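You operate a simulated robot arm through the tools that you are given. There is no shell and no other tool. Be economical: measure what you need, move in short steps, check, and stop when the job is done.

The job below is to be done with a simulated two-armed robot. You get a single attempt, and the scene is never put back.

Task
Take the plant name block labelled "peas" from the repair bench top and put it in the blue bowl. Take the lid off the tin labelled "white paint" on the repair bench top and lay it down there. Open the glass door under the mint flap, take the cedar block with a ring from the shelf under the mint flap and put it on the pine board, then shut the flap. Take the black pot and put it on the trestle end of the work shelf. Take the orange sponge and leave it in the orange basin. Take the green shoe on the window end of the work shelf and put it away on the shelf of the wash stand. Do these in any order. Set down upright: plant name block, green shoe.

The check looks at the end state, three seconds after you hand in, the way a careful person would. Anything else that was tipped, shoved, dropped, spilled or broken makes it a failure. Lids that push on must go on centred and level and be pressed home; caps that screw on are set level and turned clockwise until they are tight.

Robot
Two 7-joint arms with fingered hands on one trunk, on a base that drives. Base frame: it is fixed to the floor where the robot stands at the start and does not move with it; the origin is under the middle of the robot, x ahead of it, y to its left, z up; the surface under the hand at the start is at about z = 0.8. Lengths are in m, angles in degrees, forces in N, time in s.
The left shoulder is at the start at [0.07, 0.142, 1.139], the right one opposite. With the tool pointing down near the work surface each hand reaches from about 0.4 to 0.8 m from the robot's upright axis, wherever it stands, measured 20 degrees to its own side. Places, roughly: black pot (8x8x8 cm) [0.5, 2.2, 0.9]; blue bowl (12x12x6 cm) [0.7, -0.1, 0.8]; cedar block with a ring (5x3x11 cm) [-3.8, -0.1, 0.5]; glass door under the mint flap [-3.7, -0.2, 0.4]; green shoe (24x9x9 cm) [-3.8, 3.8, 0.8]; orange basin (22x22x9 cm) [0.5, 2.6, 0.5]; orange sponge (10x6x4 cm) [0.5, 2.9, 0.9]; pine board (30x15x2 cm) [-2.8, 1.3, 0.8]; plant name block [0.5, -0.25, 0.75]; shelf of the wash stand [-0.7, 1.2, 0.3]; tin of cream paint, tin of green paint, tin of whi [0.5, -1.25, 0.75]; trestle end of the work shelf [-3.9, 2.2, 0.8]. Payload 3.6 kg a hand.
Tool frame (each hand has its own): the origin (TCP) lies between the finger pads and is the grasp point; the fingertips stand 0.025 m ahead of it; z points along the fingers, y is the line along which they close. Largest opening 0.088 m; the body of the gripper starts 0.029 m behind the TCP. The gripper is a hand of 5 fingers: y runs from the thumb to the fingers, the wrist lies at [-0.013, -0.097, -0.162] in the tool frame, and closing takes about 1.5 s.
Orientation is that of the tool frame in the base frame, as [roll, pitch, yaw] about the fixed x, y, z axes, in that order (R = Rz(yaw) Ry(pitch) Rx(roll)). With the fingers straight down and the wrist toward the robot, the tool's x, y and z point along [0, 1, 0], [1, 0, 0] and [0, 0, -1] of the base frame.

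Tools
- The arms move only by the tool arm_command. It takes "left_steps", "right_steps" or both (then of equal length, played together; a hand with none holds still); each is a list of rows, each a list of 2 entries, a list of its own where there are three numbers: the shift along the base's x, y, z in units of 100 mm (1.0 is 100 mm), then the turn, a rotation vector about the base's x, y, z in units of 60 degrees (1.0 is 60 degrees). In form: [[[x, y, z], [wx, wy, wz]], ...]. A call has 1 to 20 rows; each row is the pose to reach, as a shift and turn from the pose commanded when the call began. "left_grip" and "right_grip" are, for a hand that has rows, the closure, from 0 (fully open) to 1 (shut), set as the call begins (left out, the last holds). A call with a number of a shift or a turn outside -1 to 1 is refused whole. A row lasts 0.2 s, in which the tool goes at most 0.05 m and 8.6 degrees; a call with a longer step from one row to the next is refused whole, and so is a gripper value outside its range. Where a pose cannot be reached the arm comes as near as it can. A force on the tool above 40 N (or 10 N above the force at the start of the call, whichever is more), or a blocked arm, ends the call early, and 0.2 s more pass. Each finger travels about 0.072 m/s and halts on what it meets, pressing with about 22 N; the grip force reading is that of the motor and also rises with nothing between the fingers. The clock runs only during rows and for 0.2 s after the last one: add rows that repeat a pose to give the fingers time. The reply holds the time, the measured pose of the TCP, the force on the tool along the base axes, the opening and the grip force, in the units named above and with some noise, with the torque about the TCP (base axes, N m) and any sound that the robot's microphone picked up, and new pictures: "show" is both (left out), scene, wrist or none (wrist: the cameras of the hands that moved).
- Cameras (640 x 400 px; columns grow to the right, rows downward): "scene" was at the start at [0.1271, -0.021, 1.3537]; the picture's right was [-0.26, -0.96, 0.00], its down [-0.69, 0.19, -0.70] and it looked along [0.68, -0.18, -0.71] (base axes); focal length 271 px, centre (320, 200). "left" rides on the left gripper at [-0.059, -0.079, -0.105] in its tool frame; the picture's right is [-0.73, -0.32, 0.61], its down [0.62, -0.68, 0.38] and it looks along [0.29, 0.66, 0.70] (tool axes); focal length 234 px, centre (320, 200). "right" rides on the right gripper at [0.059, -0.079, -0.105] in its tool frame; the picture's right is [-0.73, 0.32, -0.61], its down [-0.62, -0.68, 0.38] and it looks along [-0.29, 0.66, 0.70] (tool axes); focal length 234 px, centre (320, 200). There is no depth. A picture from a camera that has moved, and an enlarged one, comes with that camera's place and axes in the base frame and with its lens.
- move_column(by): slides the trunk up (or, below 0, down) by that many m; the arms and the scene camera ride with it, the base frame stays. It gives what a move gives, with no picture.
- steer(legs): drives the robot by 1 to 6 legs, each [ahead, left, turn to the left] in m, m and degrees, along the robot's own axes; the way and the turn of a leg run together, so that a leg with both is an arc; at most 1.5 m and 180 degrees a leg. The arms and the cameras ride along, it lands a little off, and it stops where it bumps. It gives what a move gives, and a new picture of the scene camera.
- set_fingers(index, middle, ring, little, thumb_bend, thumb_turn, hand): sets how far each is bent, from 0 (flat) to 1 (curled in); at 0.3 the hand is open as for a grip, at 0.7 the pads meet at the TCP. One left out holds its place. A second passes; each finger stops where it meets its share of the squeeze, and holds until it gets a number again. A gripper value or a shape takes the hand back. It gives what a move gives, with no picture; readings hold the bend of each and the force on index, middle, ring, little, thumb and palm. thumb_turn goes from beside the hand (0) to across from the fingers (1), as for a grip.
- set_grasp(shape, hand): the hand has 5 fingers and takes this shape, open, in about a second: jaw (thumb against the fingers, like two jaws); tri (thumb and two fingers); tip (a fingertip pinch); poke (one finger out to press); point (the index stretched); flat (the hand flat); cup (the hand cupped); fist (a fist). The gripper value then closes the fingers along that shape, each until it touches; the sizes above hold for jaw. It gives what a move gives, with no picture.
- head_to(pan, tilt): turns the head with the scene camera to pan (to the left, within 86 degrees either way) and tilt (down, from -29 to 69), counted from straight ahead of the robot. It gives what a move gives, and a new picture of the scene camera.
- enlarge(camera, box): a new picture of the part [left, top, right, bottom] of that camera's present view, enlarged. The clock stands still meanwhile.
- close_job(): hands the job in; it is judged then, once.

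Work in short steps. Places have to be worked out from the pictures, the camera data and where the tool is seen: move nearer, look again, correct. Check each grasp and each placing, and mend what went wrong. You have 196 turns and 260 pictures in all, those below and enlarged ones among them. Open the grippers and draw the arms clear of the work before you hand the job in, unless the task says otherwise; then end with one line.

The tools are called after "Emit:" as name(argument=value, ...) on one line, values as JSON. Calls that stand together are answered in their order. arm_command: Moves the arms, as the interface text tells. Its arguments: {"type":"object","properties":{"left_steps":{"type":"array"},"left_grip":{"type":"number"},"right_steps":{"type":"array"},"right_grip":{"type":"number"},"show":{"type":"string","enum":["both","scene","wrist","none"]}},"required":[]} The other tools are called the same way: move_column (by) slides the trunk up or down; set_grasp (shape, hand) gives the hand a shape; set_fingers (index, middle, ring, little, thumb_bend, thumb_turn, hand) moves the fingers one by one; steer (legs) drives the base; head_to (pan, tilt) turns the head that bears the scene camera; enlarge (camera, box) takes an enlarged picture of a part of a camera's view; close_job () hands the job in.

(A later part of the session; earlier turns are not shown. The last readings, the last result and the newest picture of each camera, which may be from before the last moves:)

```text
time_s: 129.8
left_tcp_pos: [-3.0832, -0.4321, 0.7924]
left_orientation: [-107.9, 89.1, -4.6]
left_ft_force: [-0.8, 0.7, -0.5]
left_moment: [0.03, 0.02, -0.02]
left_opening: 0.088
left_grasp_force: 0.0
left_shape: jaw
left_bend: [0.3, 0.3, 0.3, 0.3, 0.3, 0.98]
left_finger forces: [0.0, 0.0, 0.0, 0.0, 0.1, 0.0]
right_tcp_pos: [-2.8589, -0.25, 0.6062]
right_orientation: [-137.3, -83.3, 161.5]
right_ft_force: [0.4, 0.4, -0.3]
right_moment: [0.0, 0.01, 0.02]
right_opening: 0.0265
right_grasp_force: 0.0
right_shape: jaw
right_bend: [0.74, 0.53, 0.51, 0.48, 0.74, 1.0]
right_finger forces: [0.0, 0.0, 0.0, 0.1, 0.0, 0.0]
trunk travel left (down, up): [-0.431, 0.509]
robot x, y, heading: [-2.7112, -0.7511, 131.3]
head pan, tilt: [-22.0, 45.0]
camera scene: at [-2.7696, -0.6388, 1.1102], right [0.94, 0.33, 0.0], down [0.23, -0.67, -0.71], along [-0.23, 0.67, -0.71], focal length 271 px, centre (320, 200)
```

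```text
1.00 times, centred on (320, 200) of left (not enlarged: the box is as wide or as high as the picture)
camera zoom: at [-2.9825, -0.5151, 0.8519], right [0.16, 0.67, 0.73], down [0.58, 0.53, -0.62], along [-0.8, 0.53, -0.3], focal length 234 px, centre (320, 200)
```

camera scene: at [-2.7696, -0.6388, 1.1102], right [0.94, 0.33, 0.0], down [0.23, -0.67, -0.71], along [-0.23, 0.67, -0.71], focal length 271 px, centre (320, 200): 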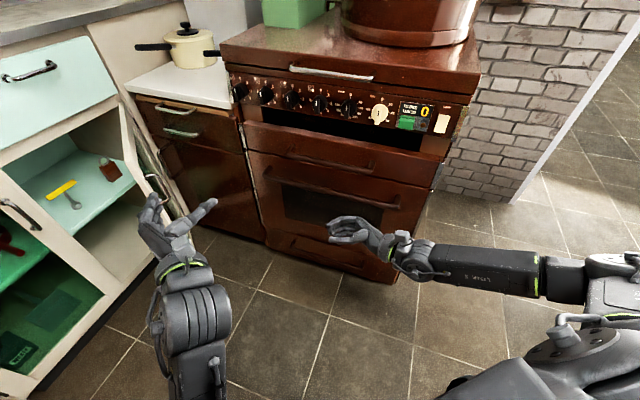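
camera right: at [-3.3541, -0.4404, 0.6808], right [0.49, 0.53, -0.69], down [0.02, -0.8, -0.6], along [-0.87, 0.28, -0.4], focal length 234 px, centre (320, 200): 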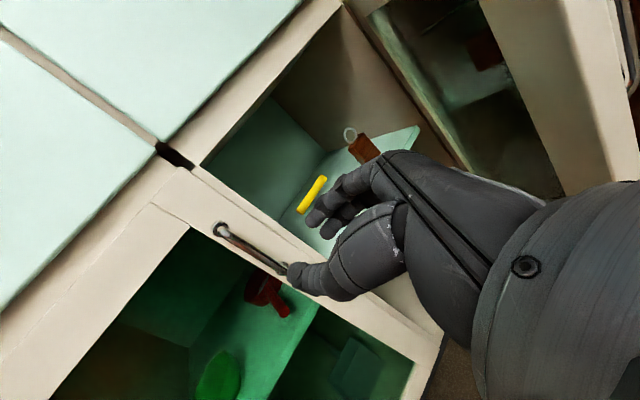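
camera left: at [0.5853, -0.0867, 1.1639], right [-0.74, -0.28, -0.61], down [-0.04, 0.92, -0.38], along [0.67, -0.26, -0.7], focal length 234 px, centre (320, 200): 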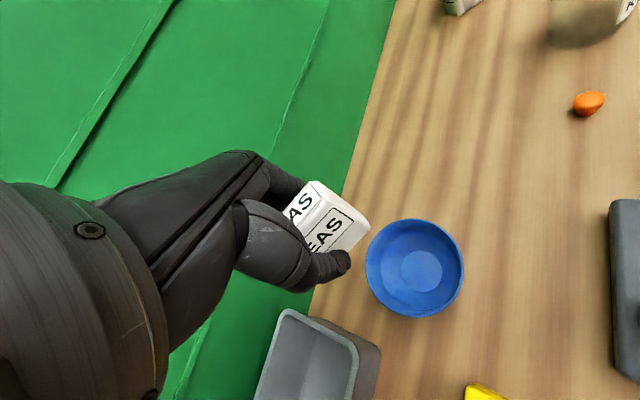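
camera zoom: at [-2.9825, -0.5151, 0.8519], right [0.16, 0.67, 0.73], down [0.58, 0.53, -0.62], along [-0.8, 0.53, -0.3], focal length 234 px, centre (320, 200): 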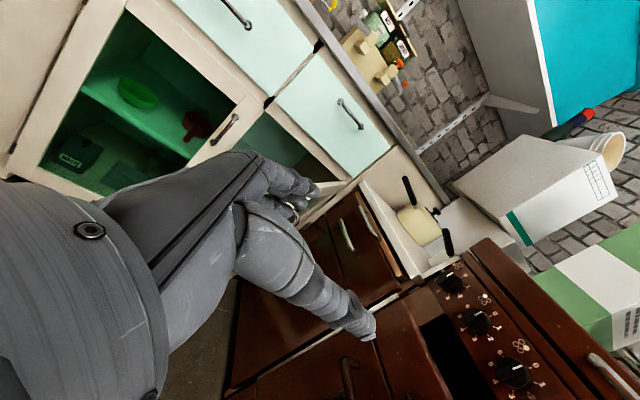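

The block stands with its ring up at about [-3.815, -0.125], on a shelf at z≈0.395, and the yellow tool is to its left at y≈-0.28. I'll lower the trunk 0.33 m and drive to the reaching position.

Emit:
move_column(by=-0.33)

Emit:
steer(legs=[[0.39, 0.28, 0]])

Emit:
enlarge(camera="left", box=[0, 0, 640, 400])

```text
time_s: 133.1
left_tcp_pos: [-3.0699, -0.4296, 0.501]
left_orientation: [80.5, 88.0, -176.2]
left_ft_force: [-0.3, -0.2, 0.4]
left_moment: [-0.03, 0.03, 0.0]
left_opening: 0.0879
left_grasp_force: 0.1
left_shape: jaw
left_bend: [0.3, 0.3, 0.3, 0.3, 0.3, 0.98]
left_finger forces: [0.0, 0.1, 0.0, 0.0, 0.0, 0.0]
right_tcp_pos: [-2.8526, -0.2501, 0.3041]
right_orientation: [-127.5, -85.3, 151.9]
right_ft_force: [0.8, 0.0, 1.7]
right_moment: [0.04, -0.03, -0.01]
right_opening: 0.0266
right_grasp_force: 0.1
right_shape: jaw
right_bend: [0.74, 0.53, 0.51, 0.48, 0.74, 1.0]
right_finger forces: [0.0, 0.0, 0.0, 0.1, 0.0, 0.1]
trunk travel left (down, up): [-0.101, 0.839]
robot x, y, heading: [-2.7042, -0.755, 131.2]
head pan, tilt: [-22.0, 45.0]
```

```text
time_s: 135.9
left_tcp_pos: [-3.5344, -0.313, 0.503]
left_orientation: [75.9, 88.3, 179.0]
left_ft_force: [-1.0, 0.5, -0.2]
left_moment: [-0.04, -0.02, -0.03]
left_opening: 0.0877
left_grasp_force: 0.0
left_shape: jaw
left_bend: [0.3, 0.3, 0.3, 0.3, 0.3, 0.98]
left_finger forces: [0.0, 0.0, 0.1, 0.1, 0.0, 0.0]
right_tcp_pos: [-3.3144, -0.1342, 0.3036]
right_orientation: [-125.6, -85.4, 150.0]
right_ft_force: [1.5, -0.3, 0.3]
right_moment: [0.02, -0.03, -0.03]
right_opening: 0.0268
right_grasp_force: 0.1
right_shape: jaw
right_bend: [0.74, 0.53, 0.51, 0.48, 0.74, 1.0]
right_finger forces: [0.0, 0.0, 0.0, 0.0, 0.1, 0.1]
trunk travel left (down, up): [-0.101, 0.839]
robot x, y, heading: [-3.1725, -0.6405, 131.3]
head pan, tilt: [-22.0, 45.0]
camera scene: at [-3.2079, -0.5204, 0.8056], right [0.94, 0.33, -0.04], down [0.2, -0.67, -0.71], along [-0.26, 0.66, -0.7], focal length 271 px, centre (320, 200)
```

scene: 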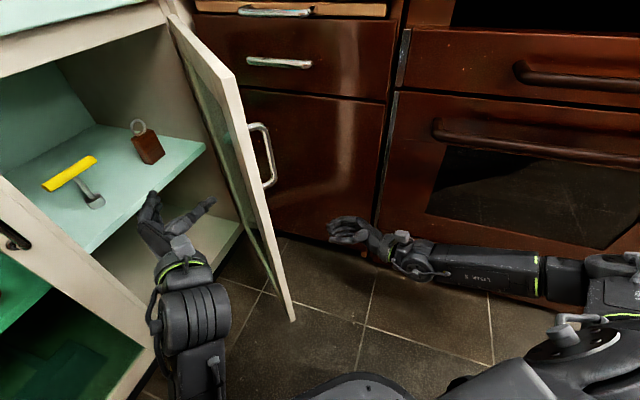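

```text
1.00 times, centred on (320, 200) of left (not enlarged: the box is as wide or as high as the picture)
camera zoom: at [-3.4303, -0.397, 0.5572], right [0.2, 0.66, 0.72], down [0.56, 0.53, -0.64], along [-0.81, 0.53, -0.27], focal length 234 px, centre (320, 200)
```

zoom: 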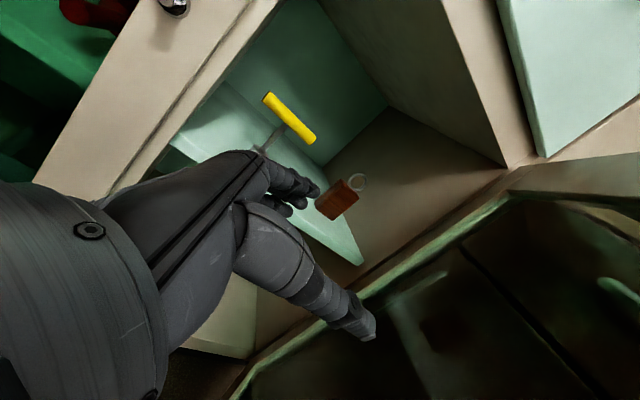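

The trunk seems tilted slightly after lowering, perhaps an elbow resting on the base. I'll raise it 5 cm and check.

Emit:
move_column(by=0.06)

Emit:
head_to(pan=35, tilt=50)

```text
time_s: 136.9
left_tcp_pos: [-3.5484, -0.3153, 0.5246]
left_orientation: [-76.0, 89.6, 27.1]
left_ft_force: [-0.1, -0.8, -0.7]
left_moment: [-0.02, 0.03, -0.03]
left_opening: 0.0877
left_grasp_force: 0.0
left_shape: jaw
left_bend: [0.3, 0.3, 0.3, 0.3, 0.3, 0.98]
left_finger forces: [0.0, 0.0, 0.1, 0.1, 0.0, 0.0]
right_tcp_pos: [-3.323, -0.1355, 0.3351]
right_orientation: [-137.6, -83.3, 161.6]
right_ft_force: [0.0, -0.1, 0.2]
right_moment: [-0.01, 0.01, 0.0]
right_opening: 0.0267
right_grasp_force: 0.1
right_shape: jaw
right_bend: [0.74, 0.53, 0.51, 0.48, 0.74, 1.0]
right_finger forces: [0.0, 0.1, 0.0, 0.0, 0.0, 0.0]
trunk travel left (down, up): [-0.161, 0.779]
robot x, y, heading: [-3.1727, -0.6424, 131.5]
head pan, tilt: [-22.0, 45.0]
```

```text
time_s: 138.2
left_tcp_pos: [-3.5482, -0.3143, 0.5247]
left_orientation: [-79.2, 89.5, 23.8]
left_ft_force: [-0.4, 0.2, -0.7]
left_moment: [0.03, 0.03, -0.02]
left_opening: 0.0879
left_grasp_force: 0.1
left_shape: jaw
left_bend: [0.3, 0.3, 0.3, 0.3, 0.3, 0.98]
left_finger forces: [0.0, 0.1, 0.1, 0.1, 0.2, 0.0]
right_tcp_pos: [-3.3218, -0.1354, 0.3357]
right_orientation: [-137.8, -83.4, 161.9]
right_ft_force: [0.5, -0.5, 0.6]
right_moment: [0.0, 0.0, 0.01]
right_opening: 0.0266
right_grasp_force: 0.0
right_shape: jaw
right_bend: [0.74, 0.53, 0.51, 0.48, 0.74, 1.0]
right_finger forces: [0.0, 0.0, 0.0, 0.1, 0.0, 0.0]
trunk travel left (down, up): [-0.161, 0.779]
robot x, y, heading: [-3.1735, -0.6416, 131.3]
head pan, tilt: [35.0, 50.0]
camera scene: at [-3.2827, -0.582, 0.8333], right [0.24, 0.97, 0.0], down [0.74, -0.18, -0.64], along [-0.62, 0.15, -0.77], focal length 271 px, centre (320, 200)
```

scene: 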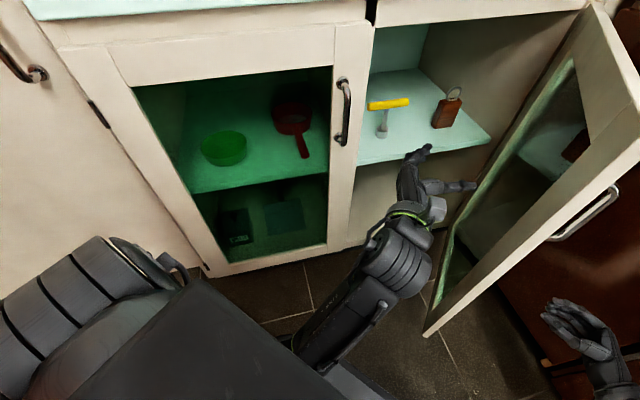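

Level again. Two more rays confirm the block at [-3.793, -0.137, 0.45]. I'll turn the left hand 21° left and move to the pre-entry point.

Emit:
arm_command(left_steps=[[[-0.1, 0.05, -0.2], [0, 0, 0.1]], [[-0.3, 0.1, -0.4], [0, 0, 0.2]], [[-0.5, 0.2, -0.6], [0, 0, 0.3]], [[-0.6, 0.3, -0.65], [0, 0, 0.38]]], show="both")

Emit:
enlarge(camera="scene", box=[340, 60, 540, 210])

```text
time_s: 138.8
left_tcp_pos: [-3.5894, -0.3241, 0.4676]
left_orientation: [105.8, 78.6, -141.4]
left_ft_force: [0.4, 0.5, 0.1]
left_moment: [-0.02, 0.03, 0.0]
left_opening: 0.0879
left_grasp_force: 0.0
left_shape: jaw
left_bend: [0.3, 0.3, 0.3, 0.3, 0.3, 0.98]
left_finger forces: [0.0, 0.0, 0.0, 0.1, 0.1, 0.0]
right_tcp_pos: [-3.3233, -0.1349, 0.3367]
right_orientation: [-137.1, -83.2, 161.2]
right_ft_force: [0.0, 1.1, 0.6]
right_moment: [-0.03, -0.02, -0.01]
right_opening: 0.0268
right_grasp_force: 0.1
right_shape: jaw
right_bend: [0.74, 0.53, 0.51, 0.48, 0.74, 1.0]
right_finger forces: [0.0, 0.0, 0.1, 0.1, 0.0, 0.0]
trunk travel left (down, up): [-0.161, 0.779]
robot x, y, heading: [-3.1744, -0.6418, 131.1]
head pan, tilt: [35.0, 50.0]
stopped in row 2 (left hand): the arm was blocked; the commanded pose is now the measured one
camera scene: at [-3.2826, -0.5821, 0.8333], right [0.24, 0.97, 0.0], down [0.74, -0.18, -0.64], along [-0.62, 0.15, -0.77], focal length 271 px, centre (320, 200)
camera left: at [-3.4679, -0.3821, 0.5163], right [0.17, 0.77, 0.62], down [0.37, 0.53, -0.76], along [-0.91, 0.36, -0.2], focal length 234 px, centre (320, 200)
```

scene: 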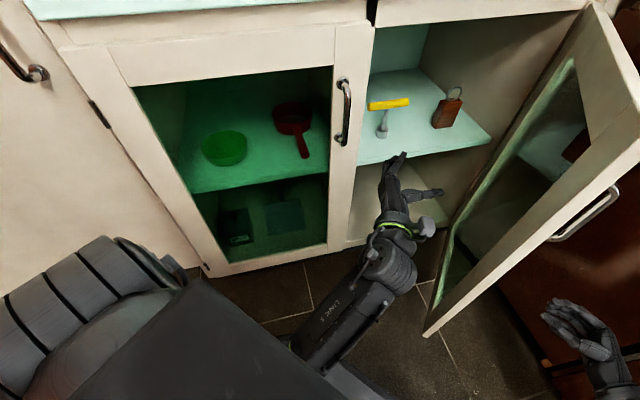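
left: 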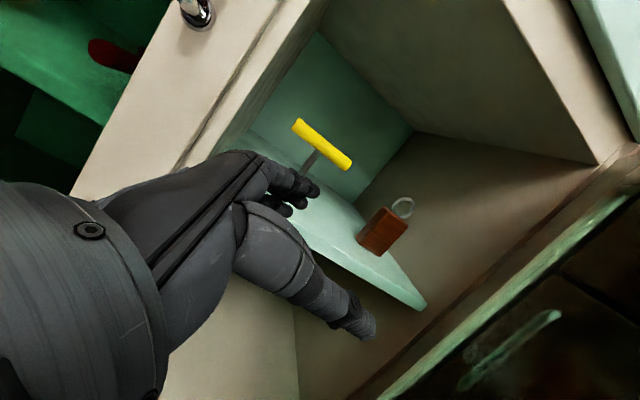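

```text
2.67 times, centred on (440, 135) of scene
camera zoom: at [-3.2826, -0.5821, 0.8333], right [0.24, 0.97, 0.0], down [0.74, -0.18, -0.64], along [-0.62, 0.15, -0.77], focal length 723 px, centre (0, 373)
```

zoom: 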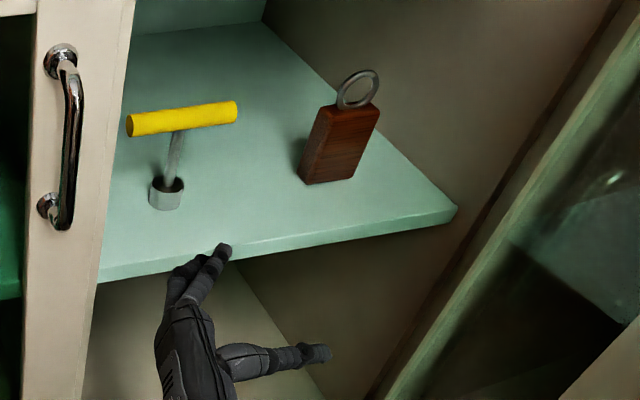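

The left forearm seems to have met the robot's own base. I'll raise the trunk 8 cm and retry in smaller pieces.

Emit:
move_column(by=0.08)

Emit:
arm_command(left_steps=[[[-0.1, 0.1, -0.2], [0, 0, 0.08]], [[-0.2, 0.2, -0.4], [0, 0, 0.16]], [[-0.25, 0.35, -0.6], [0, 0, 0.2]], [[-0.3, 0.4, -0.85], [0, 0, 0.2]]], show="both")

```text
time_s: 140.0
left_tcp_pos: [-3.5892, -0.3219, 0.5485]
left_orientation: [105.9, 78.8, -141.3]
left_ft_force: [0.4, -0.2, -0.8]
left_moment: [-0.02, -0.03, 0.01]
left_opening: 0.0876
left_grasp_force: 0.1
left_shape: jaw
left_bend: [0.3, 0.3, 0.3, 0.3, 0.3, 0.98]
left_finger forces: [0.0, 0.0, 0.0, 0.0, 0.1, 0.1]
right_tcp_pos: [-3.3224, -0.1352, 0.4164]
right_orientation: [-137.0, -83.4, 161.1]
right_ft_force: [0.3, 0.0, 0.3]
right_moment: [0.02, -0.03, -0.03]
right_opening: 0.0268
right_grasp_force: 0.2
right_shape: jaw
right_bend: [0.74, 0.53, 0.51, 0.48, 0.74, 1.0]
right_finger forces: [0.1, 0.0, 0.0, 0.1, 0.0, 0.1]
trunk travel left (down, up): [-0.241, 0.699]
robot x, y, heading: [-3.1742, -0.6377, 131.0]
head pan, tilt: [35.0, 50.0]
```

```text
time_s: 141.0
left_tcp_pos: [-3.6257, -0.2888, 0.4549]
left_orientation: [107.5, 77.1, -127.6]
left_ft_force: [0.1, 0.2, -0.2]
left_moment: [0.02, -0.03, -0.01]
left_opening: 0.0879
left_grasp_force: 0.1
left_shape: jaw
left_bend: [0.3, 0.3, 0.3, 0.3, 0.3, 0.98]
left_finger forces: [0.0, 0.1, 0.0, 0.1, 0.0, 0.0]
right_tcp_pos: [-3.3225, -0.1347, 0.4162]
right_orientation: [-138.0, -83.3, 162.1]
right_ft_force: [0.2, 0.2, -0.3]
right_moment: [-0.01, 0.02, 0.0]
right_opening: 0.0264
right_grasp_force: 0.0
right_shape: jaw
right_bend: [0.74, 0.53, 0.51, 0.48, 0.74, 1.0]
right_finger forces: [0.0, 0.0, 0.0, 0.0, 0.1, 0.0]
trunk travel left (down, up): [-0.241, 0.699]
robot x, y, heading: [-3.1758, -0.6418, 131.3]
head pan, tilt: [35.0, 50.0]
camera scene: at [-3.2827, -0.582, 0.9133], right [0.24, 0.97, 0.0], down [0.74, -0.18, -0.64], along [-0.62, 0.15, -0.77], focal length 271 px, centre (320, 200)
camera left: at [-3.4933, -0.3198, 0.5021], right [0.01, 0.8, 0.6], down [0.24, 0.58, -0.78], along [-0.97, 0.15, -0.19], focal length 234 px, centre (320, 200)
```

scene: 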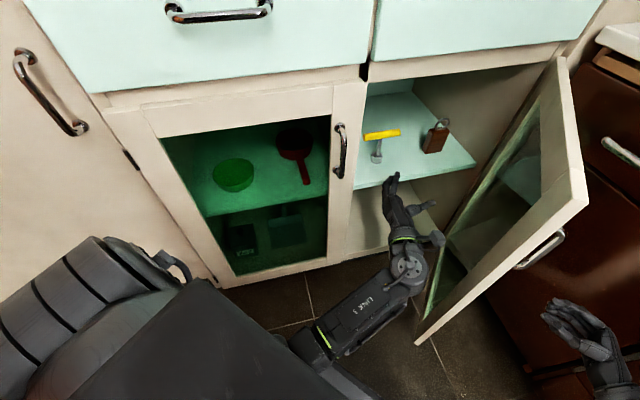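
left: 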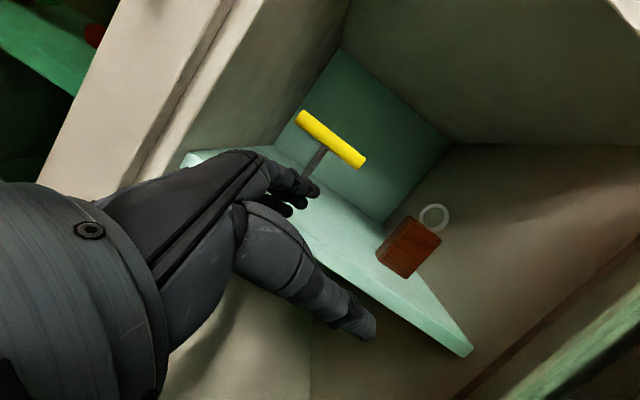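

The hand is at the opening, pointing about 125°. The block body is at [-3.79, -0.136], z 0.415–0.50. I'll level the hand and line up for a straight approach.

Emit:
arm_command(left_steps=[[[-0.2, -0.05, 0.08], [0.06, -0.085, 0]], [[-0.45, -0.1, 0.15], [0.118, -0.167, 0.014]]], show="none")

Emit:
arm_command(left_steps=[[[-0.2, 0.28, 0], [0, 0, 0]], [[-0.4, 0.56, 0], [0, 0, 0]], [[-0.58, 0.81, 0], [0, 0, 0]]], show="both")

```text
time_s: 141.5
left_tcp_pos: [-3.6572, -0.2998, 0.4649]
left_orientation: [134.4, 83.8, -100.6]
left_ft_force: [20.4, -5.2, 0.6]
left_moment: [-0.22, -0.64, 0.67]
left_opening: 0.0878
left_grasp_force: 0.0
left_shape: jaw
left_bend: [0.3, 0.3, 0.3, 0.34, 0.3, 0.98]
left_finger forces: [0.0, 0.1, 0.0, 19.4, 0.0, 0.0]
right_tcp_pos: [-3.3208, -0.1349, 0.4165]
right_orientation: [-138.0, -83.5, 162.0]
right_ft_force: [1.3, 0.3, -0.6]
right_moment: [0.02, 0.0, 0.0]
right_opening: 0.0269
right_grasp_force: 0.1
right_shape: jaw
right_bend: [0.74, 0.53, 0.51, 0.48, 0.74, 1.0]
right_finger forces: [0.1, 0.1, 0.0, 0.0, 0.0, 0.0]
trunk travel left (down, up): [-0.241, 0.699]
robot x, y, heading: [-3.1738, -0.6347, 131.2]
head pan, tilt: [35.0, 50.0]
stopped in row 2 (left hand): the force on the tool passed its limit at 67 N (the readings are from after the stop); the commanded pose is now the measured one
```

```text
time_s: 141.8
left_tcp_pos: [-3.6599, -0.2956, 0.4573]
left_orientation: [136.0, 83.1, -99.3]
left_ft_force: [10.8, 0.4, 3.8]
left_moment: [-0.04, -0.21, 0.2]
left_opening: 0.0878
left_grasp_force: 0.1
left_shape: jaw
left_bend: [0.3, 0.3, 0.3, 0.4, 0.3, 0.98]
left_finger forces: [0.0, 0.1, 0.0, 11.0, 0.0, 0.1]
right_tcp_pos: [-3.3211, -0.135, 0.4167]
right_orientation: [-137.3, -83.4, 161.2]
right_ft_force: [-0.6, -0.3, 0.2]
right_moment: [-0.02, 0.02, -0.01]
right_opening: 0.0268
right_grasp_force: 0.0
right_shape: jaw
right_bend: [0.74, 0.53, 0.51, 0.48, 0.74, 1.0]
right_finger forces: [0.1, 0.0, 0.0, 0.0, 0.0, 0.0]
trunk travel left (down, up): [-0.241, 0.699]
robot x, y, heading: [-3.174, -0.6389, 131.2]
head pan, tilt: [35.0, 50.0]
stopped in row 1 (left hand): the force on the tool passed its limit at 49 N (the readings are from after the stop); the commanded pose is now the measured one
camera scene: at [-3.2805, -0.5823, 0.9135], right [0.24, 0.97, 0.0], down [0.74, -0.18, -0.64], along [-0.62, 0.15, -0.77], focal length 271 px, centre (320, 200)
camera left: at [-3.5332, -0.3283, 0.5179], right [-0.07, 0.76, 0.64], down [0.33, 0.62, -0.71], along [-0.94, 0.16, -0.29], focal length 234 px, centre (320, 200)
```

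scene: 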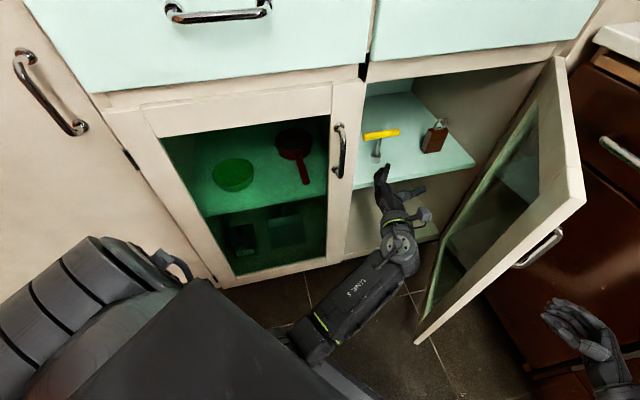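
left: 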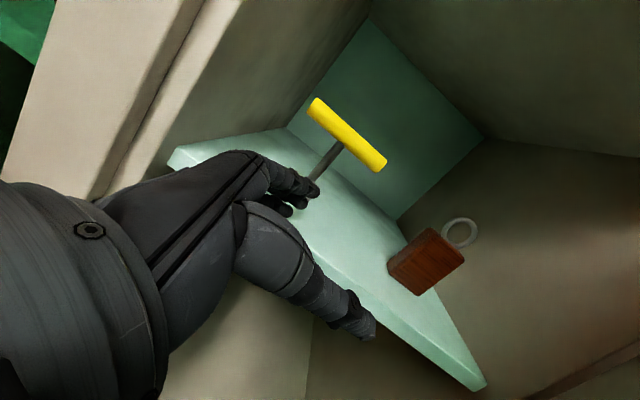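

The little finger touched the shelf edge, so the shelf top is nearer 0.43. I'll back off and raise 3 cm.

Emit:
arm_command(left_steps=[[[0.2, -0.1, 0.0], [0, 0, 0]], [[0.3, -0.1, 0.2], [0, 0, 0]], [[0.3, -0.1, 0.35], [0, 0, 0]], [[0.0, -0.05, 0.35], [0, 0, 0]]], left_grip=0, show="both")

Emit:
enlarge(camera="scene", box=[340, 80, 500, 200])

```text
time_s: 142.8
left_tcp_pos: [-3.6692, -0.31, 0.4809]
left_orientation: [128.5, 80.1, -106.6]
left_ft_force: [-0.6, -0.5, -0.1]
left_moment: [-0.01, -0.02, 0.0]
left_opening: 0.0878
left_grasp_force: 0.1
left_shape: jaw
left_bend: [0.3, 0.3, 0.3, 0.3, 0.3, 0.98]
left_finger forces: [0.1, 0.1, 0.0, 0.0, 0.0, 0.1]
right_tcp_pos: [-3.3214, -0.1352, 0.417]
right_orientation: [-137.1, -83.3, 161.3]
right_ft_force: [-0.5, 0.8, -0.6]
right_moment: [0.02, -0.01, -0.01]
right_opening: 0.0264
right_grasp_force: 0.1
right_shape: jaw
right_bend: [0.74, 0.53, 0.51, 0.48, 0.74, 1.0]
right_finger forces: [0.0, 0.1, 0.1, 0.0, 0.1, 0.0]
trunk travel left (down, up): [-0.241, 0.699]
robot x, y, heading: [-3.1746, -0.6399, 131.0]
head pan, tilt: [35.0, 50.0]
camera scene: at [-3.2819, -0.582, 0.9133], right [0.24, 0.97, 0.0], down [0.74, -0.18, -0.64], along [-0.62, 0.15, -0.77], focal length 271 px, centre (320, 200)
camera left: at [-3.5401, -0.3411, 0.5389], right [-0.05, 0.79, 0.61], down [0.31, 0.59, -0.75], along [-0.95, 0.15, -0.27], focal length 234 px, centre (320, 200)
```

scene: 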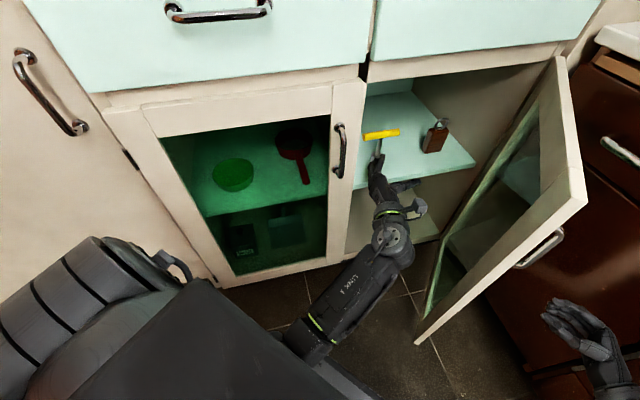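
left: 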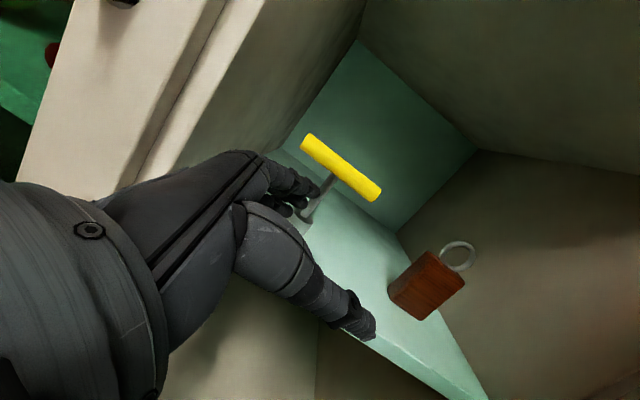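

```text
3.33 times, centred on (420, 140) of scene
camera zoom: at [-3.2819, -0.582, 0.9133], right [0.24, 0.97, 0.0], down [0.74, -0.18, -0.64], along [-0.62, 0.15, -0.77], focal length 904 px, centre (-13, 400)
```

zoom: 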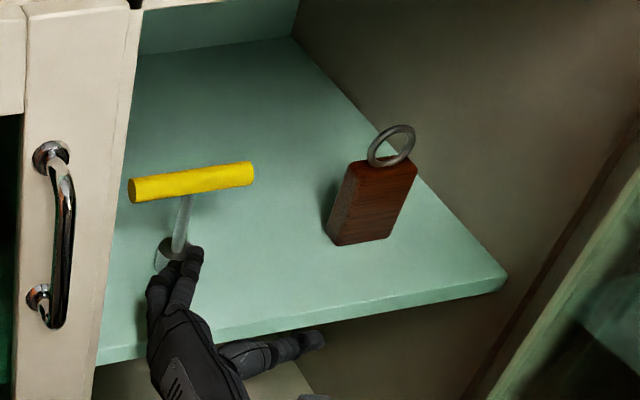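

The yellow tool's end (y≈-0.257) is close to my approach line, so I'll turn the hand 20° more toward the cabinet and start further right.

Emit:
arm_command(left_steps=[[[0.2, 0.1, 0.05], [0, 0, 0.08]], [[0.2, 0.3, 0.05], [0, 0, 0.16]], [[0.15, 0.5, 0.05], [0, 0, 0.25]], [[0.11, 0.78, 0.05], [0, 0, 0.33]]], show="both")

```text
time_s: 143.4
left_tcp_pos: [-3.6784, -0.3097, 0.4762]
left_orientation: [111.5, 75.0, -113.7]
left_ft_force: [-0.4, 0.2, -0.1]
left_moment: [-0.02, -0.02, 0.0]
left_opening: 0.0878
left_grasp_force: 0.0
left_shape: jaw
left_bend: [0.3, 0.3, 0.3, 0.3, 0.3, 0.98]
left_finger forces: [0.0, 0.2, 0.0, 0.1, 0.1, 0.0]
right_tcp_pos: [-3.3219, -0.1344, 0.4152]
right_orientation: [-138.2, -83.3, 162.2]
right_ft_force: [-0.5, 0.3, 0.3]
right_moment: [0.0, 0.01, -0.01]
right_opening: 0.0267
right_grasp_force: 0.1
right_shape: jaw
right_bend: [0.74, 0.53, 0.51, 0.48, 0.74, 1.0]
right_finger forces: [0.0, 0.0, 0.0, 0.0, 0.0, 0.0]
trunk travel left (down, up): [-0.241, 0.699]
robot x, y, heading: [-3.1738, -0.6392, 130.8]
head pan, tilt: [35.0, 50.0]
stopped in row 2 (left hand): the arm was blocked; the commanded pose is now the measured one
camera scene: at [-3.2818, -0.5822, 0.9133], right [0.24, 0.97, 0.0], down [0.74, -0.18, -0.64], along [-0.62, 0.15, -0.77], focal length 271 px, centre (320, 200)
camera left: at [-3.5418, -0.3156, 0.5238], right [-0.13, 0.81, 0.57], down [0.14, 0.58, -0.8], along [-0.98, -0.02, -0.19], focal length 234 px, centre (320, 200)
```

scene: 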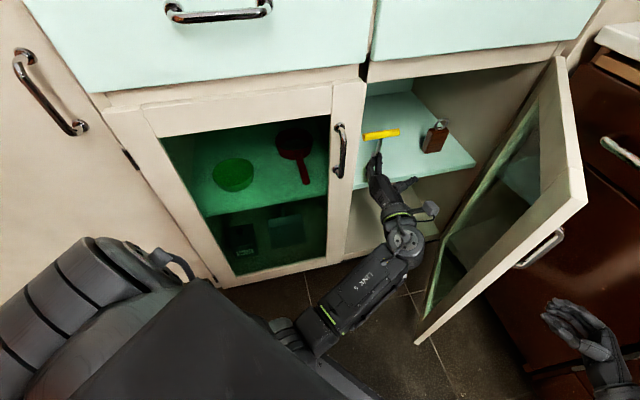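
left: 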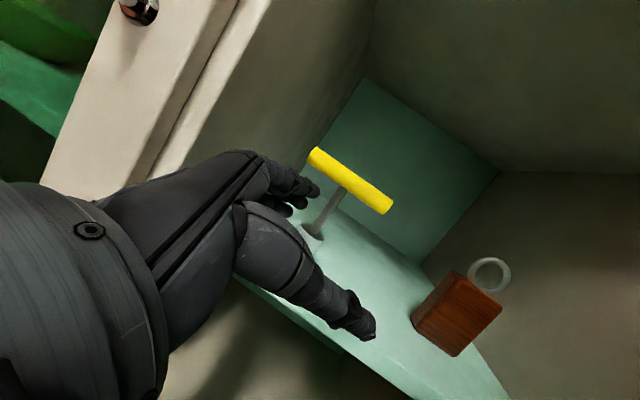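

The elbow met the base again, but I gained 10° of turn. I'll try translating right without further rotation.

Emit:
arm_command(left_steps=[[[0.0, 0.2, 0.06], [0, 0, 0]], [[0.0, 0.4, 0.1], [0, 0, 0]], [[0.0, 0.6, 0.1], [0, 0, 0]]], show="wrist")

```text
time_s: 144.2
left_tcp_pos: [-3.691, -0.259, 0.4812]
left_orientation: [108.9, 72.9, -115.5]
left_ft_force: [-0.6, 0.1, -0.1]
left_moment: [0.01, 0.02, 0.02]
left_opening: 0.0878
left_grasp_force: 0.0
left_shape: jaw
left_bend: [0.3, 0.3, 0.3, 0.3, 0.3, 0.98]
left_finger forces: [0.0, 0.0, 0.0, 0.0, 0.0, 0.0]
right_tcp_pos: [-3.3215, -0.1354, 0.416]
right_orientation: [-137.4, -83.3, 161.5]
right_ft_force: [-0.6, -0.2, 0.3]
right_moment: [0.03, 0.03, 0.04]
right_opening: 0.0267
right_grasp_force: 0.0
right_shape: jaw
right_bend: [0.74, 0.53, 0.51, 0.48, 0.74, 1.0]
right_finger forces: [0.0, 0.0, 0.0, 0.1, 0.1, 0.0]
trunk travel left (down, up): [-0.241, 0.699]
robot x, y, heading: [-3.174, -0.6378, 131.1]
head pan, tilt: [35.0, 50.0]
camera left: at [-3.5538, -0.2622, 0.5256], right [-0.13, 0.83, 0.55], down [0.11, 0.56, -0.82], along [-0.99, -0.04, -0.16], focal length 234 px, centre (320, 200)
```

left: 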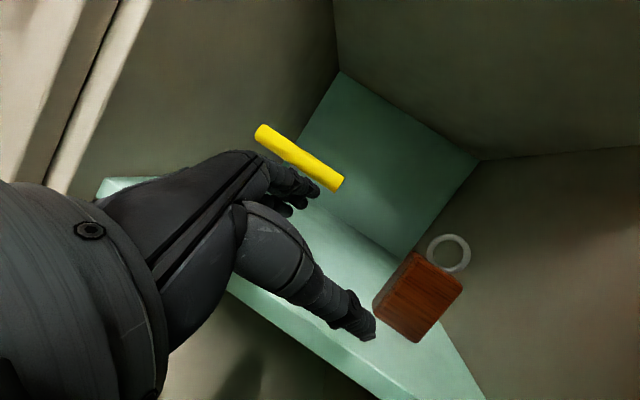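

The block is ahead on the right. I'll shift 4.5 cm right so the fingers pass clear of the yellow bar.

Emit:
arm_command(left_steps=[[[0.0, 0.2, 0.02], [0, 0, 0]], [[-0.08, 0.42, 0.04], [0, 0, 0]], [[-0.2, 0.5, 0.05], [0, 0, 0]]], show="both")

Emit:
enlarge(camera="scene", box=[340, 80, 500, 200])

```text
time_s: 145.0
left_tcp_pos: [-3.6981, -0.1979, 0.4928]
left_orientation: [112.0, 75.3, -113.4]
left_ft_force: [-0.8, 0.7, -0.8]
left_moment: [0.02, 0.0, 0.0]
left_opening: 0.0881
left_grasp_force: 0.0
left_shape: jaw
left_bend: [0.3, 0.3, 0.3, 0.3, 0.3, 0.98]
left_finger forces: [0.0, 0.0, 0.1, 0.0, 0.0, 0.0]
right_tcp_pos: [-3.3221, -0.1343, 0.4158]
right_orientation: [-137.6, -83.4, 161.8]
right_ft_force: [0.3, -0.3, -0.6]
right_moment: [0.01, -0.02, 0.0]
right_opening: 0.0265
right_grasp_force: 0.0
right_shape: jaw
right_bend: [0.74, 0.53, 0.51, 0.48, 0.74, 1.0]
right_finger forces: [0.0, 0.0, 0.1, 0.0, 0.0, 0.0]
trunk travel left (down, up): [-0.241, 0.699]
robot x, y, heading: [-3.1738, -0.6359, 131.3]
head pan, tilt: [35.0, 50.0]
camera scene: at [-3.2819, -0.582, 0.9132], right [0.24, 0.97, 0.0], down [0.74, -0.18, -0.64], along [-0.62, 0.15, -0.77], focal length 271 px, centre (320, 200)
camera left: at [-3.5621, -0.204, 0.5404], right [-0.13, 0.81, 0.57], down [0.14, 0.58, -0.8], along [-0.98, -0.02, -0.19], focal length 234 px, centre (320, 200)
```

scene: 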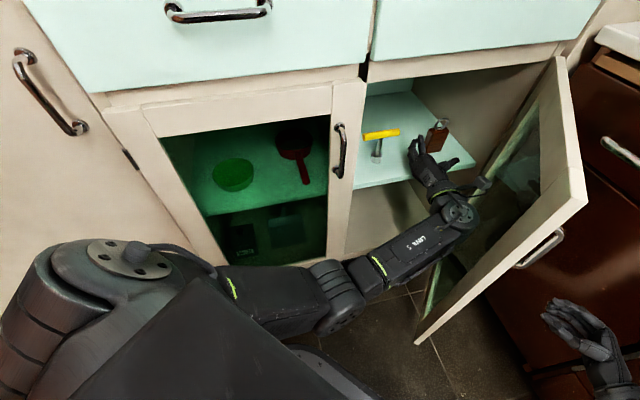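
left: 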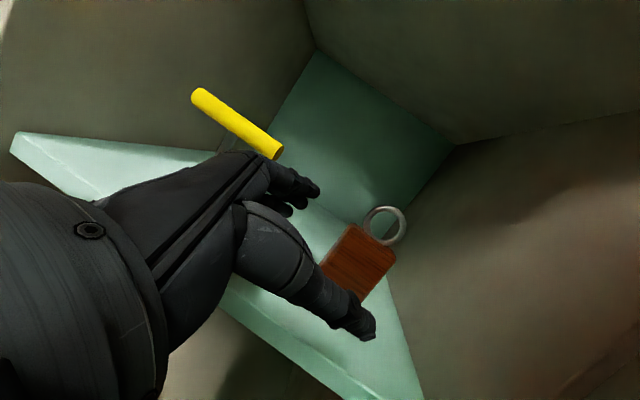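

```text
3.33 times, centred on (420, 140) of scene
camera zoom: at [-3.2819, -0.582, 0.9132], right [0.24, 0.97, 0.0], down [0.74, -0.18, -0.64], along [-0.62, 0.15, -0.77], focal length 904 px, centre (-13, 400)
```

zoom: 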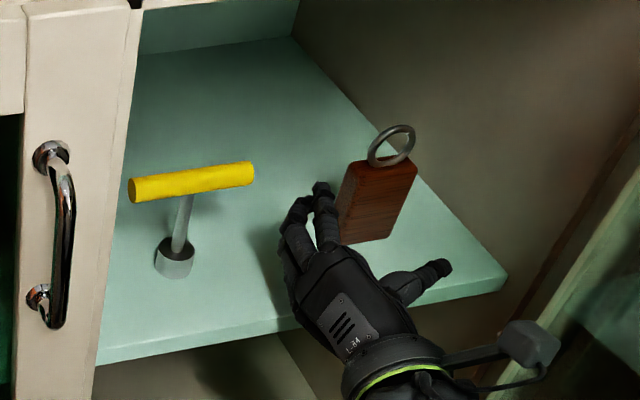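

The block lies between fingers and thumb. I'll centre by 2 cm, then advance along the finger direction around the block.

Emit:
arm_command(left_steps=[[[-0.14, -0.14, 0], [0, 0, 0]], [[-0.31, 0.03, -0.02], [0, 0, 0]], [[-0.48, 0.19, -0.04], [0, 0, 0]], [[-0.65, 0.36, -0.05], [0, 0, 0]]], show="both")

Emit:
enlarge(camera="scene", box=[340, 80, 500, 200])

```text
time_s: 146.0
left_tcp_pos: [-3.7468, -0.1809, 0.4877]
left_orientation: [111.7, 75.1, -113.8]
left_ft_force: [-1.4, -0.8, 0.0]
left_moment: [0.0, -0.03, 0.02]
left_opening: 0.0881
left_grasp_force: 0.1
left_shape: jaw
left_bend: [0.3, 0.3, 0.3, 0.3, 0.3, 0.98]
left_finger forces: [0.0, 0.0, 0.0, 0.0, 0.1, 0.0]
left hand out of reach, approached as far as the arm can: row 4
right_tcp_pos: [-3.3217, -0.135, 0.4164]
right_orientation: [-137.2, -83.4, 161.3]
right_ft_force: [0.5, 0.4, 0.6]
right_moment: [0.01, 0.02, -0.03]
right_opening: 0.0265
right_grasp_force: 0.0
right_shape: jaw
right_bend: [0.74, 0.53, 0.51, 0.48, 0.74, 1.0]
right_finger forces: [0.0, 0.0, 0.0, 0.0, 0.0, 0.0]
trunk travel left (down, up): [-0.241, 0.699]
robot x, y, heading: [-3.1703, -0.6382, 131.1]
head pan, tilt: [35.0, 50.0]
camera scene: at [-3.2819, -0.582, 0.9133], right [0.24, 0.97, 0.0], down [0.74, -0.18, -0.64], along [-0.62, 0.15, -0.77], focal length 271 px, centre (320, 200)
camera left: at [-3.6098, -0.1863, 0.5344], right [-0.13, 0.81, 0.57], down [0.14, 0.58, -0.8], along [-0.98, -0.02, -0.19], focal length 234 px, centre (320, 200)
```

scene: 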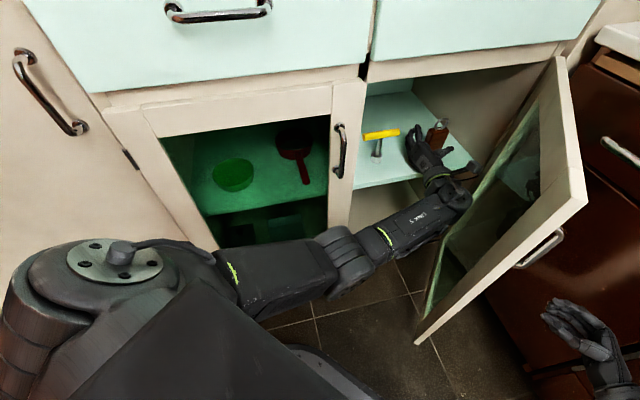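
left: 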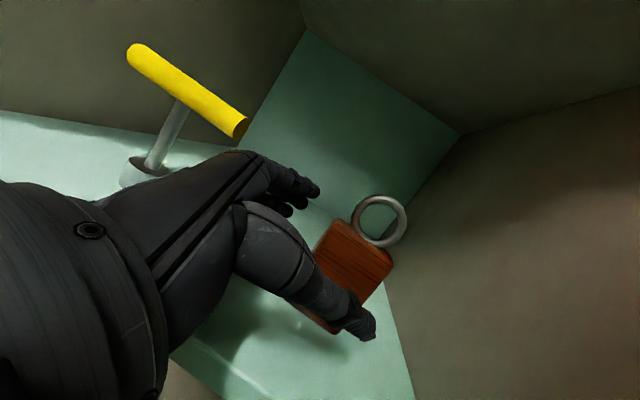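

```text
3.33 times, centred on (420, 140) of scene
camera zoom: at [-3.2819, -0.582, 0.9133], right [0.24, 0.97, 0.0], down [0.74, -0.18, -0.64], along [-0.62, 0.15, -0.77], focal length 904 px, centre (-13, 400)
```

zoom: 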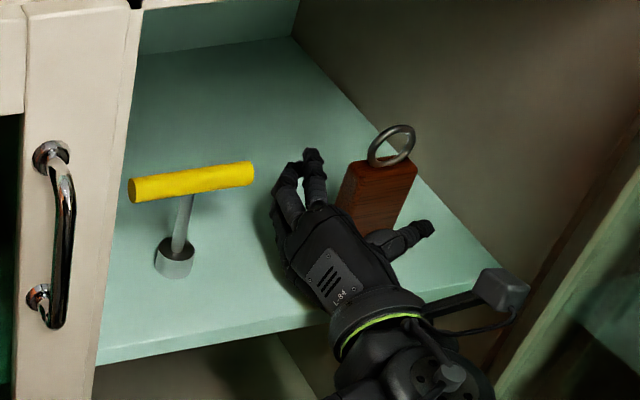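

The arm is at its limit, so I'll drive the base about 5 cm along the approach direction.

Emit:
steer(legs=[[0.045, 0.003, 0]])

Emit:
enlarge(camera="left", box=[160, 80, 480, 400])

Emit:
enlarge(camera="scene", box=[340, 60, 500, 180])

```text
time_s: 146.9
left_tcp_pos: [-3.7766, -0.147, 0.4853]
left_orientation: [112.2, 75.0, -113.2]
left_ft_force: [-0.7, 0.0, 0.5]
left_moment: [-0.04, -0.06, -0.02]
left_opening: 0.0878
left_grasp_force: 0.1
left_shape: jaw
left_bend: [0.3, 0.3, 0.3, 0.3, 0.3, 0.98]
left_finger forces: [0.0, 0.0, 0.0, 0.0, 0.1, 0.1]
right_tcp_pos: [-3.3534, -0.1028, 0.4165]
right_orientation: [-137.5, -83.4, 161.5]
right_ft_force: [1.2, -0.2, -0.3]
right_moment: [0.0, 0.03, 0.04]
right_opening: 0.0268
right_grasp_force: 0.0
right_shape: jaw
right_bend: [0.74, 0.53, 0.51, 0.48, 0.74, 1.0]
right_finger forces: [0.0, 0.0, 0.0, 0.1, 0.0, 0.0]
trunk travel left (down, up): [-0.241, 0.699]
robot x, y, heading: [-3.2067, -0.6087, 131.0]
head pan, tilt: [35.0, 50.0]
camera scene: at [-3.3134, -0.5505, 0.9132], right [0.24, 0.97, 0.0], down [0.74, -0.18, -0.64], along [-0.62, 0.15, -0.77], focal length 271 px, centre (320, 200)
```

scene: 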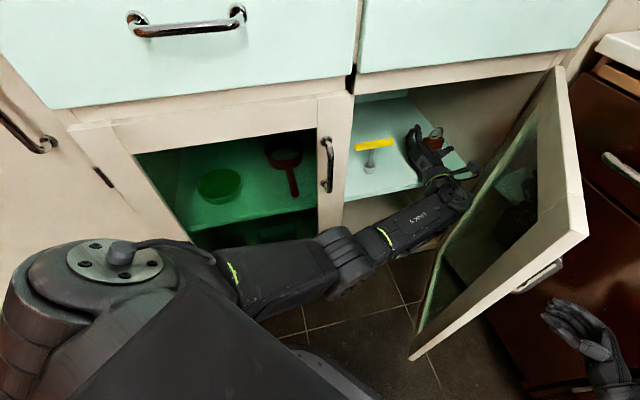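

```text
1.25 times, centred on (320, 240) of left
camera zoom: at [-3.641, -0.1548, 0.5342], right [-0.13, 0.81, 0.57], down [0.14, 0.58, -0.8], along [-0.98, -0.02, -0.19], focal length 293 px, centre (320, 150)
```

zoom: 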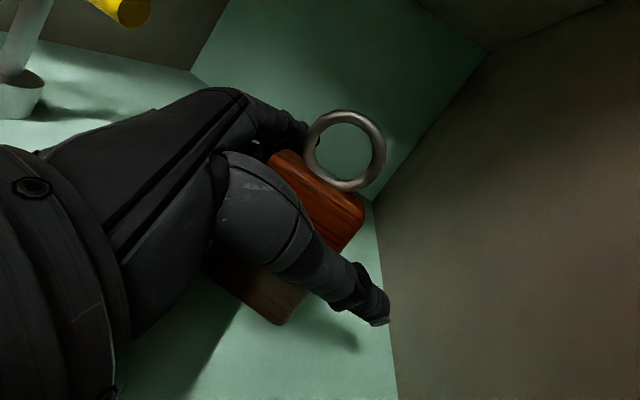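

```text
3.33 times, centred on (420, 120) of scene
camera zoom: at [-3.3134, -0.5505, 0.9132], right [0.24, 0.97, 0.0], down [0.74, -0.18, -0.64], along [-0.62, 0.15, -0.77], focal length 904 px, centre (-13, 467)
```

zoom: 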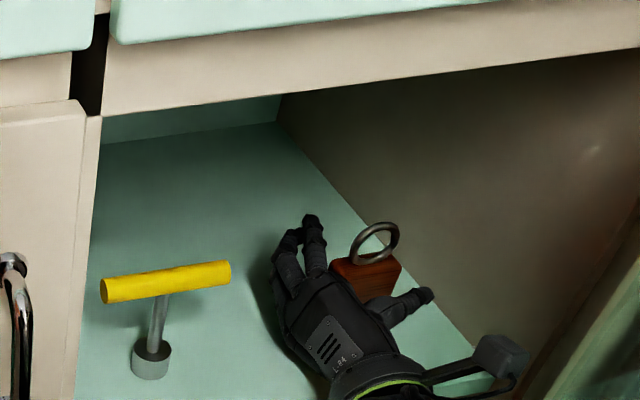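

The block is between the fingers and thumb. Closing the left hand.

Emit:
arm_command(left_steps=[[[0, 0, 0], [0, 0, 0]], [[0, 0, 0], [0, 0, 0]], [[0, 0, 0], [0, 0, 0]], [[0, 0, 0], [0, 0, 0]], [[0, 0, 0], [0, 0, 0]], [[0, 0, 0], [0, 0, 0]], [[0, 0, 0], [0, 0, 0]]], left_grip=1, show="wrist")

Emit:
enlarge(camera="scene", box=[340, 60, 500, 180])

```text
time_s: 148.5
left_tcp_pos: [-3.7773, -0.1492, 0.4875]
left_orientation: [112.1, 75.1, -113.4]
left_ft_force: [-0.5, -0.5, 3.2]
left_moment: [-0.16, 0.07, 0.03]
left_opening: 0.0257
left_grasp_force: 21.9
left_shape: jaw
left_bend: [0.76, 0.61, 0.72, 0.5, 0.76, 1.0]
left_finger forces: [7.9, 11.4, 2.6, 2.3, 22.1, 0.0]
right_tcp_pos: [-3.3529, -0.1042, 0.4151]
right_orientation: [-138.1, -83.4, 162.1]
right_ft_force: [0.1, -0.3, 0.6]
right_moment: [0.02, 0.0, 0.01]
right_opening: 0.0267
right_grasp_force: 0.1
right_shape: jaw
right_bend: [0.74, 0.53, 0.51, 0.48, 0.74, 1.0]
right_finger forces: [0.0, 0.0, 0.0, 0.0, 0.0, 0.0]
trunk travel left (down, up): [-0.241, 0.699]
robot x, y, heading: [-3.202, -0.6076, 131.0]
head pan, tilt: [35.0, 50.0]
camera left: at [-3.6409, -0.155, 0.5347], right [-0.13, 0.81, 0.57], down [0.14, 0.58, -0.8], along [-0.98, -0.02, -0.19], focal length 234 px, centre (320, 200)
```

left: 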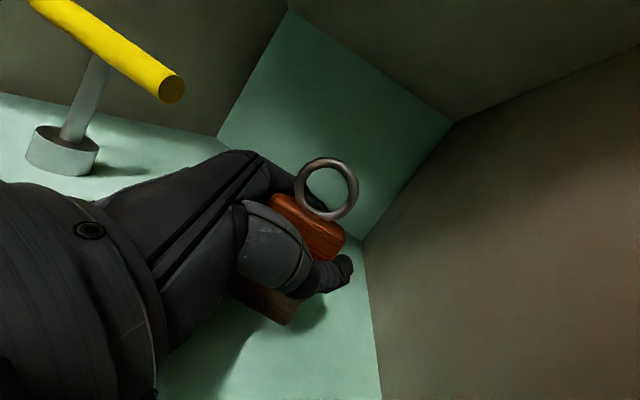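

```text
3.33 times, centred on (420, 120) of scene
camera zoom: at [-3.3131, -0.5509, 0.9133], right [0.24, 0.97, 0.0], down [0.74, -0.18, -0.64], along [-0.62, 0.15, -0.77], focal length 904 px, centre (-13, 467)
```

zoom: 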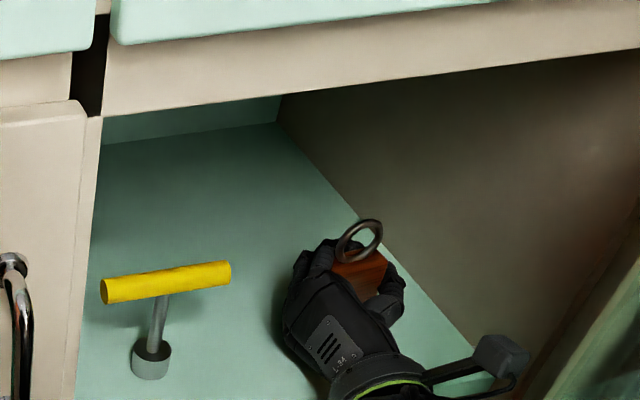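

The block is gripped. I'll lift it 3 cm with the trunk and check before backing out.

Emit:
move_column(by=0.03)

Emit:
enlarge(camera="scene", box=[340, 60, 500, 180])

```text
time_s: 149.2
left_tcp_pos: [-3.7761, -0.1487, 0.5175]
left_orientation: [111.9, 75.1, -113.5]
left_ft_force: [0.4, 0.1, -0.9]
left_moment: [0.0, 0.02, 0.0]
left_opening: 0.0261
left_grasp_force: 22.5
left_shape: jaw
left_bend: [0.76, 0.62, 0.72, 0.52, 0.76, 1.0]
left_finger forces: [7.0, 11.7, 1.8, 2.0, 22.4, 0.0]
right_tcp_pos: [-3.3529, -0.1035, 0.4455]
right_orientation: [-136.8, -83.3, 160.8]
right_ft_force: [-0.2, -0.4, -0.4]
right_moment: [0.01, 0.01, 0.02]
right_opening: 0.0268
right_grasp_force: 0.2
right_shape: jaw
right_bend: [0.74, 0.53, 0.51, 0.48, 0.74, 1.0]
right_finger forces: [0.1, 0.0, 0.1, 0.0, 0.0, 0.0]
trunk travel left (down, up): [-0.271, 0.669]
robot x, y, heading: [-3.2061, -0.6067, 131.1]
head pan, tilt: [35.0, 50.0]
```

```text
3.33 times, centred on (420, 120) of scene
camera zoom: at [-3.3135, -0.5503, 0.9433], right [0.24, 0.97, 0.0], down [0.74, -0.18, -0.64], along [-0.62, 0.15, -0.77], focal length 904 px, centre (-13, 467)
```

zoom: 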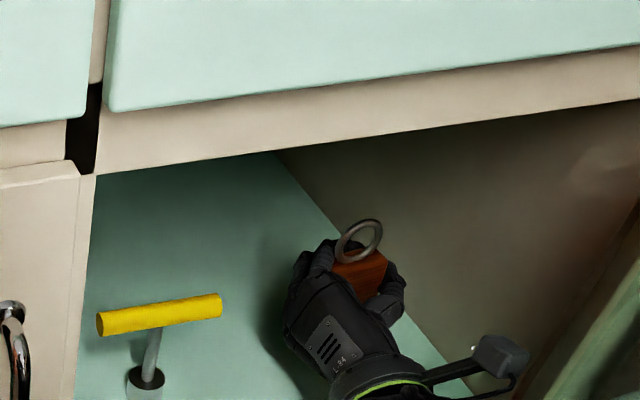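

The block is lifted. I'll back the base out along the approach line.

Emit:
steer(legs=[[-0.12, 0, 0], [-0.2, 0, 0]])

```text
time_s: 151.7
left_tcp_pos: [-3.567, -0.3872, 0.516]
left_orientation: [112.0, 75.0, -113.5]
left_ft_force: [0.9, 0.7, -0.8]
left_moment: [-0.05, 0.0, 0.0]
left_opening: 0.0257
left_grasp_force: 22.5
left_shape: jaw
left_bend: [0.76, 0.62, 0.72, 0.52, 0.76, 1.0]
left_finger forces: [7.1, 11.9, 2.0, 2.1, 22.3, 0.1]
right_tcp_pos: [-3.1422, -0.3437, 0.4468]
right_orientation: [-137.3, -83.4, 161.2]
right_ft_force: [0.1, -0.8, 0.6]
right_moment: [0.03, 0.01, -0.02]
right_opening: 0.0268
right_grasp_force: 0.0
right_shape: jaw
right_bend: [0.74, 0.53, 0.51, 0.48, 0.74, 1.0]
right_finger forces: [0.0, 0.1, 0.1, 0.0, 0.1, 0.1]
trunk travel left (down, up): [-0.271, 0.669]
robot x, y, heading: [-2.9965, -0.8505, 130.8]
head pan, tilt: [35.0, 50.0]
camera scene: at [-3.1041, -0.791, 0.9433], right [0.24, 0.97, 0.0], down [0.74, -0.19, -0.64], along [-0.62, 0.16, -0.77], focal length 271 px, centre (320, 200)
```

scene: 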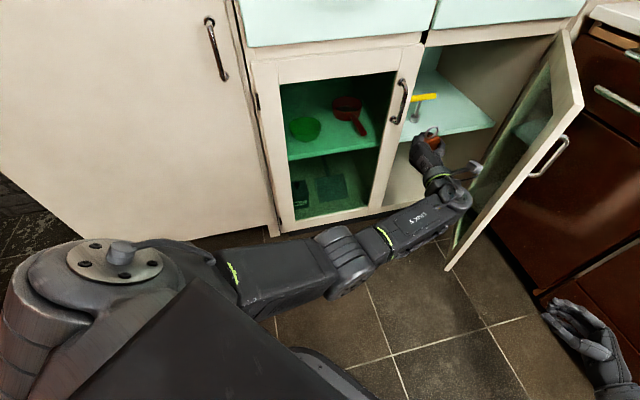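

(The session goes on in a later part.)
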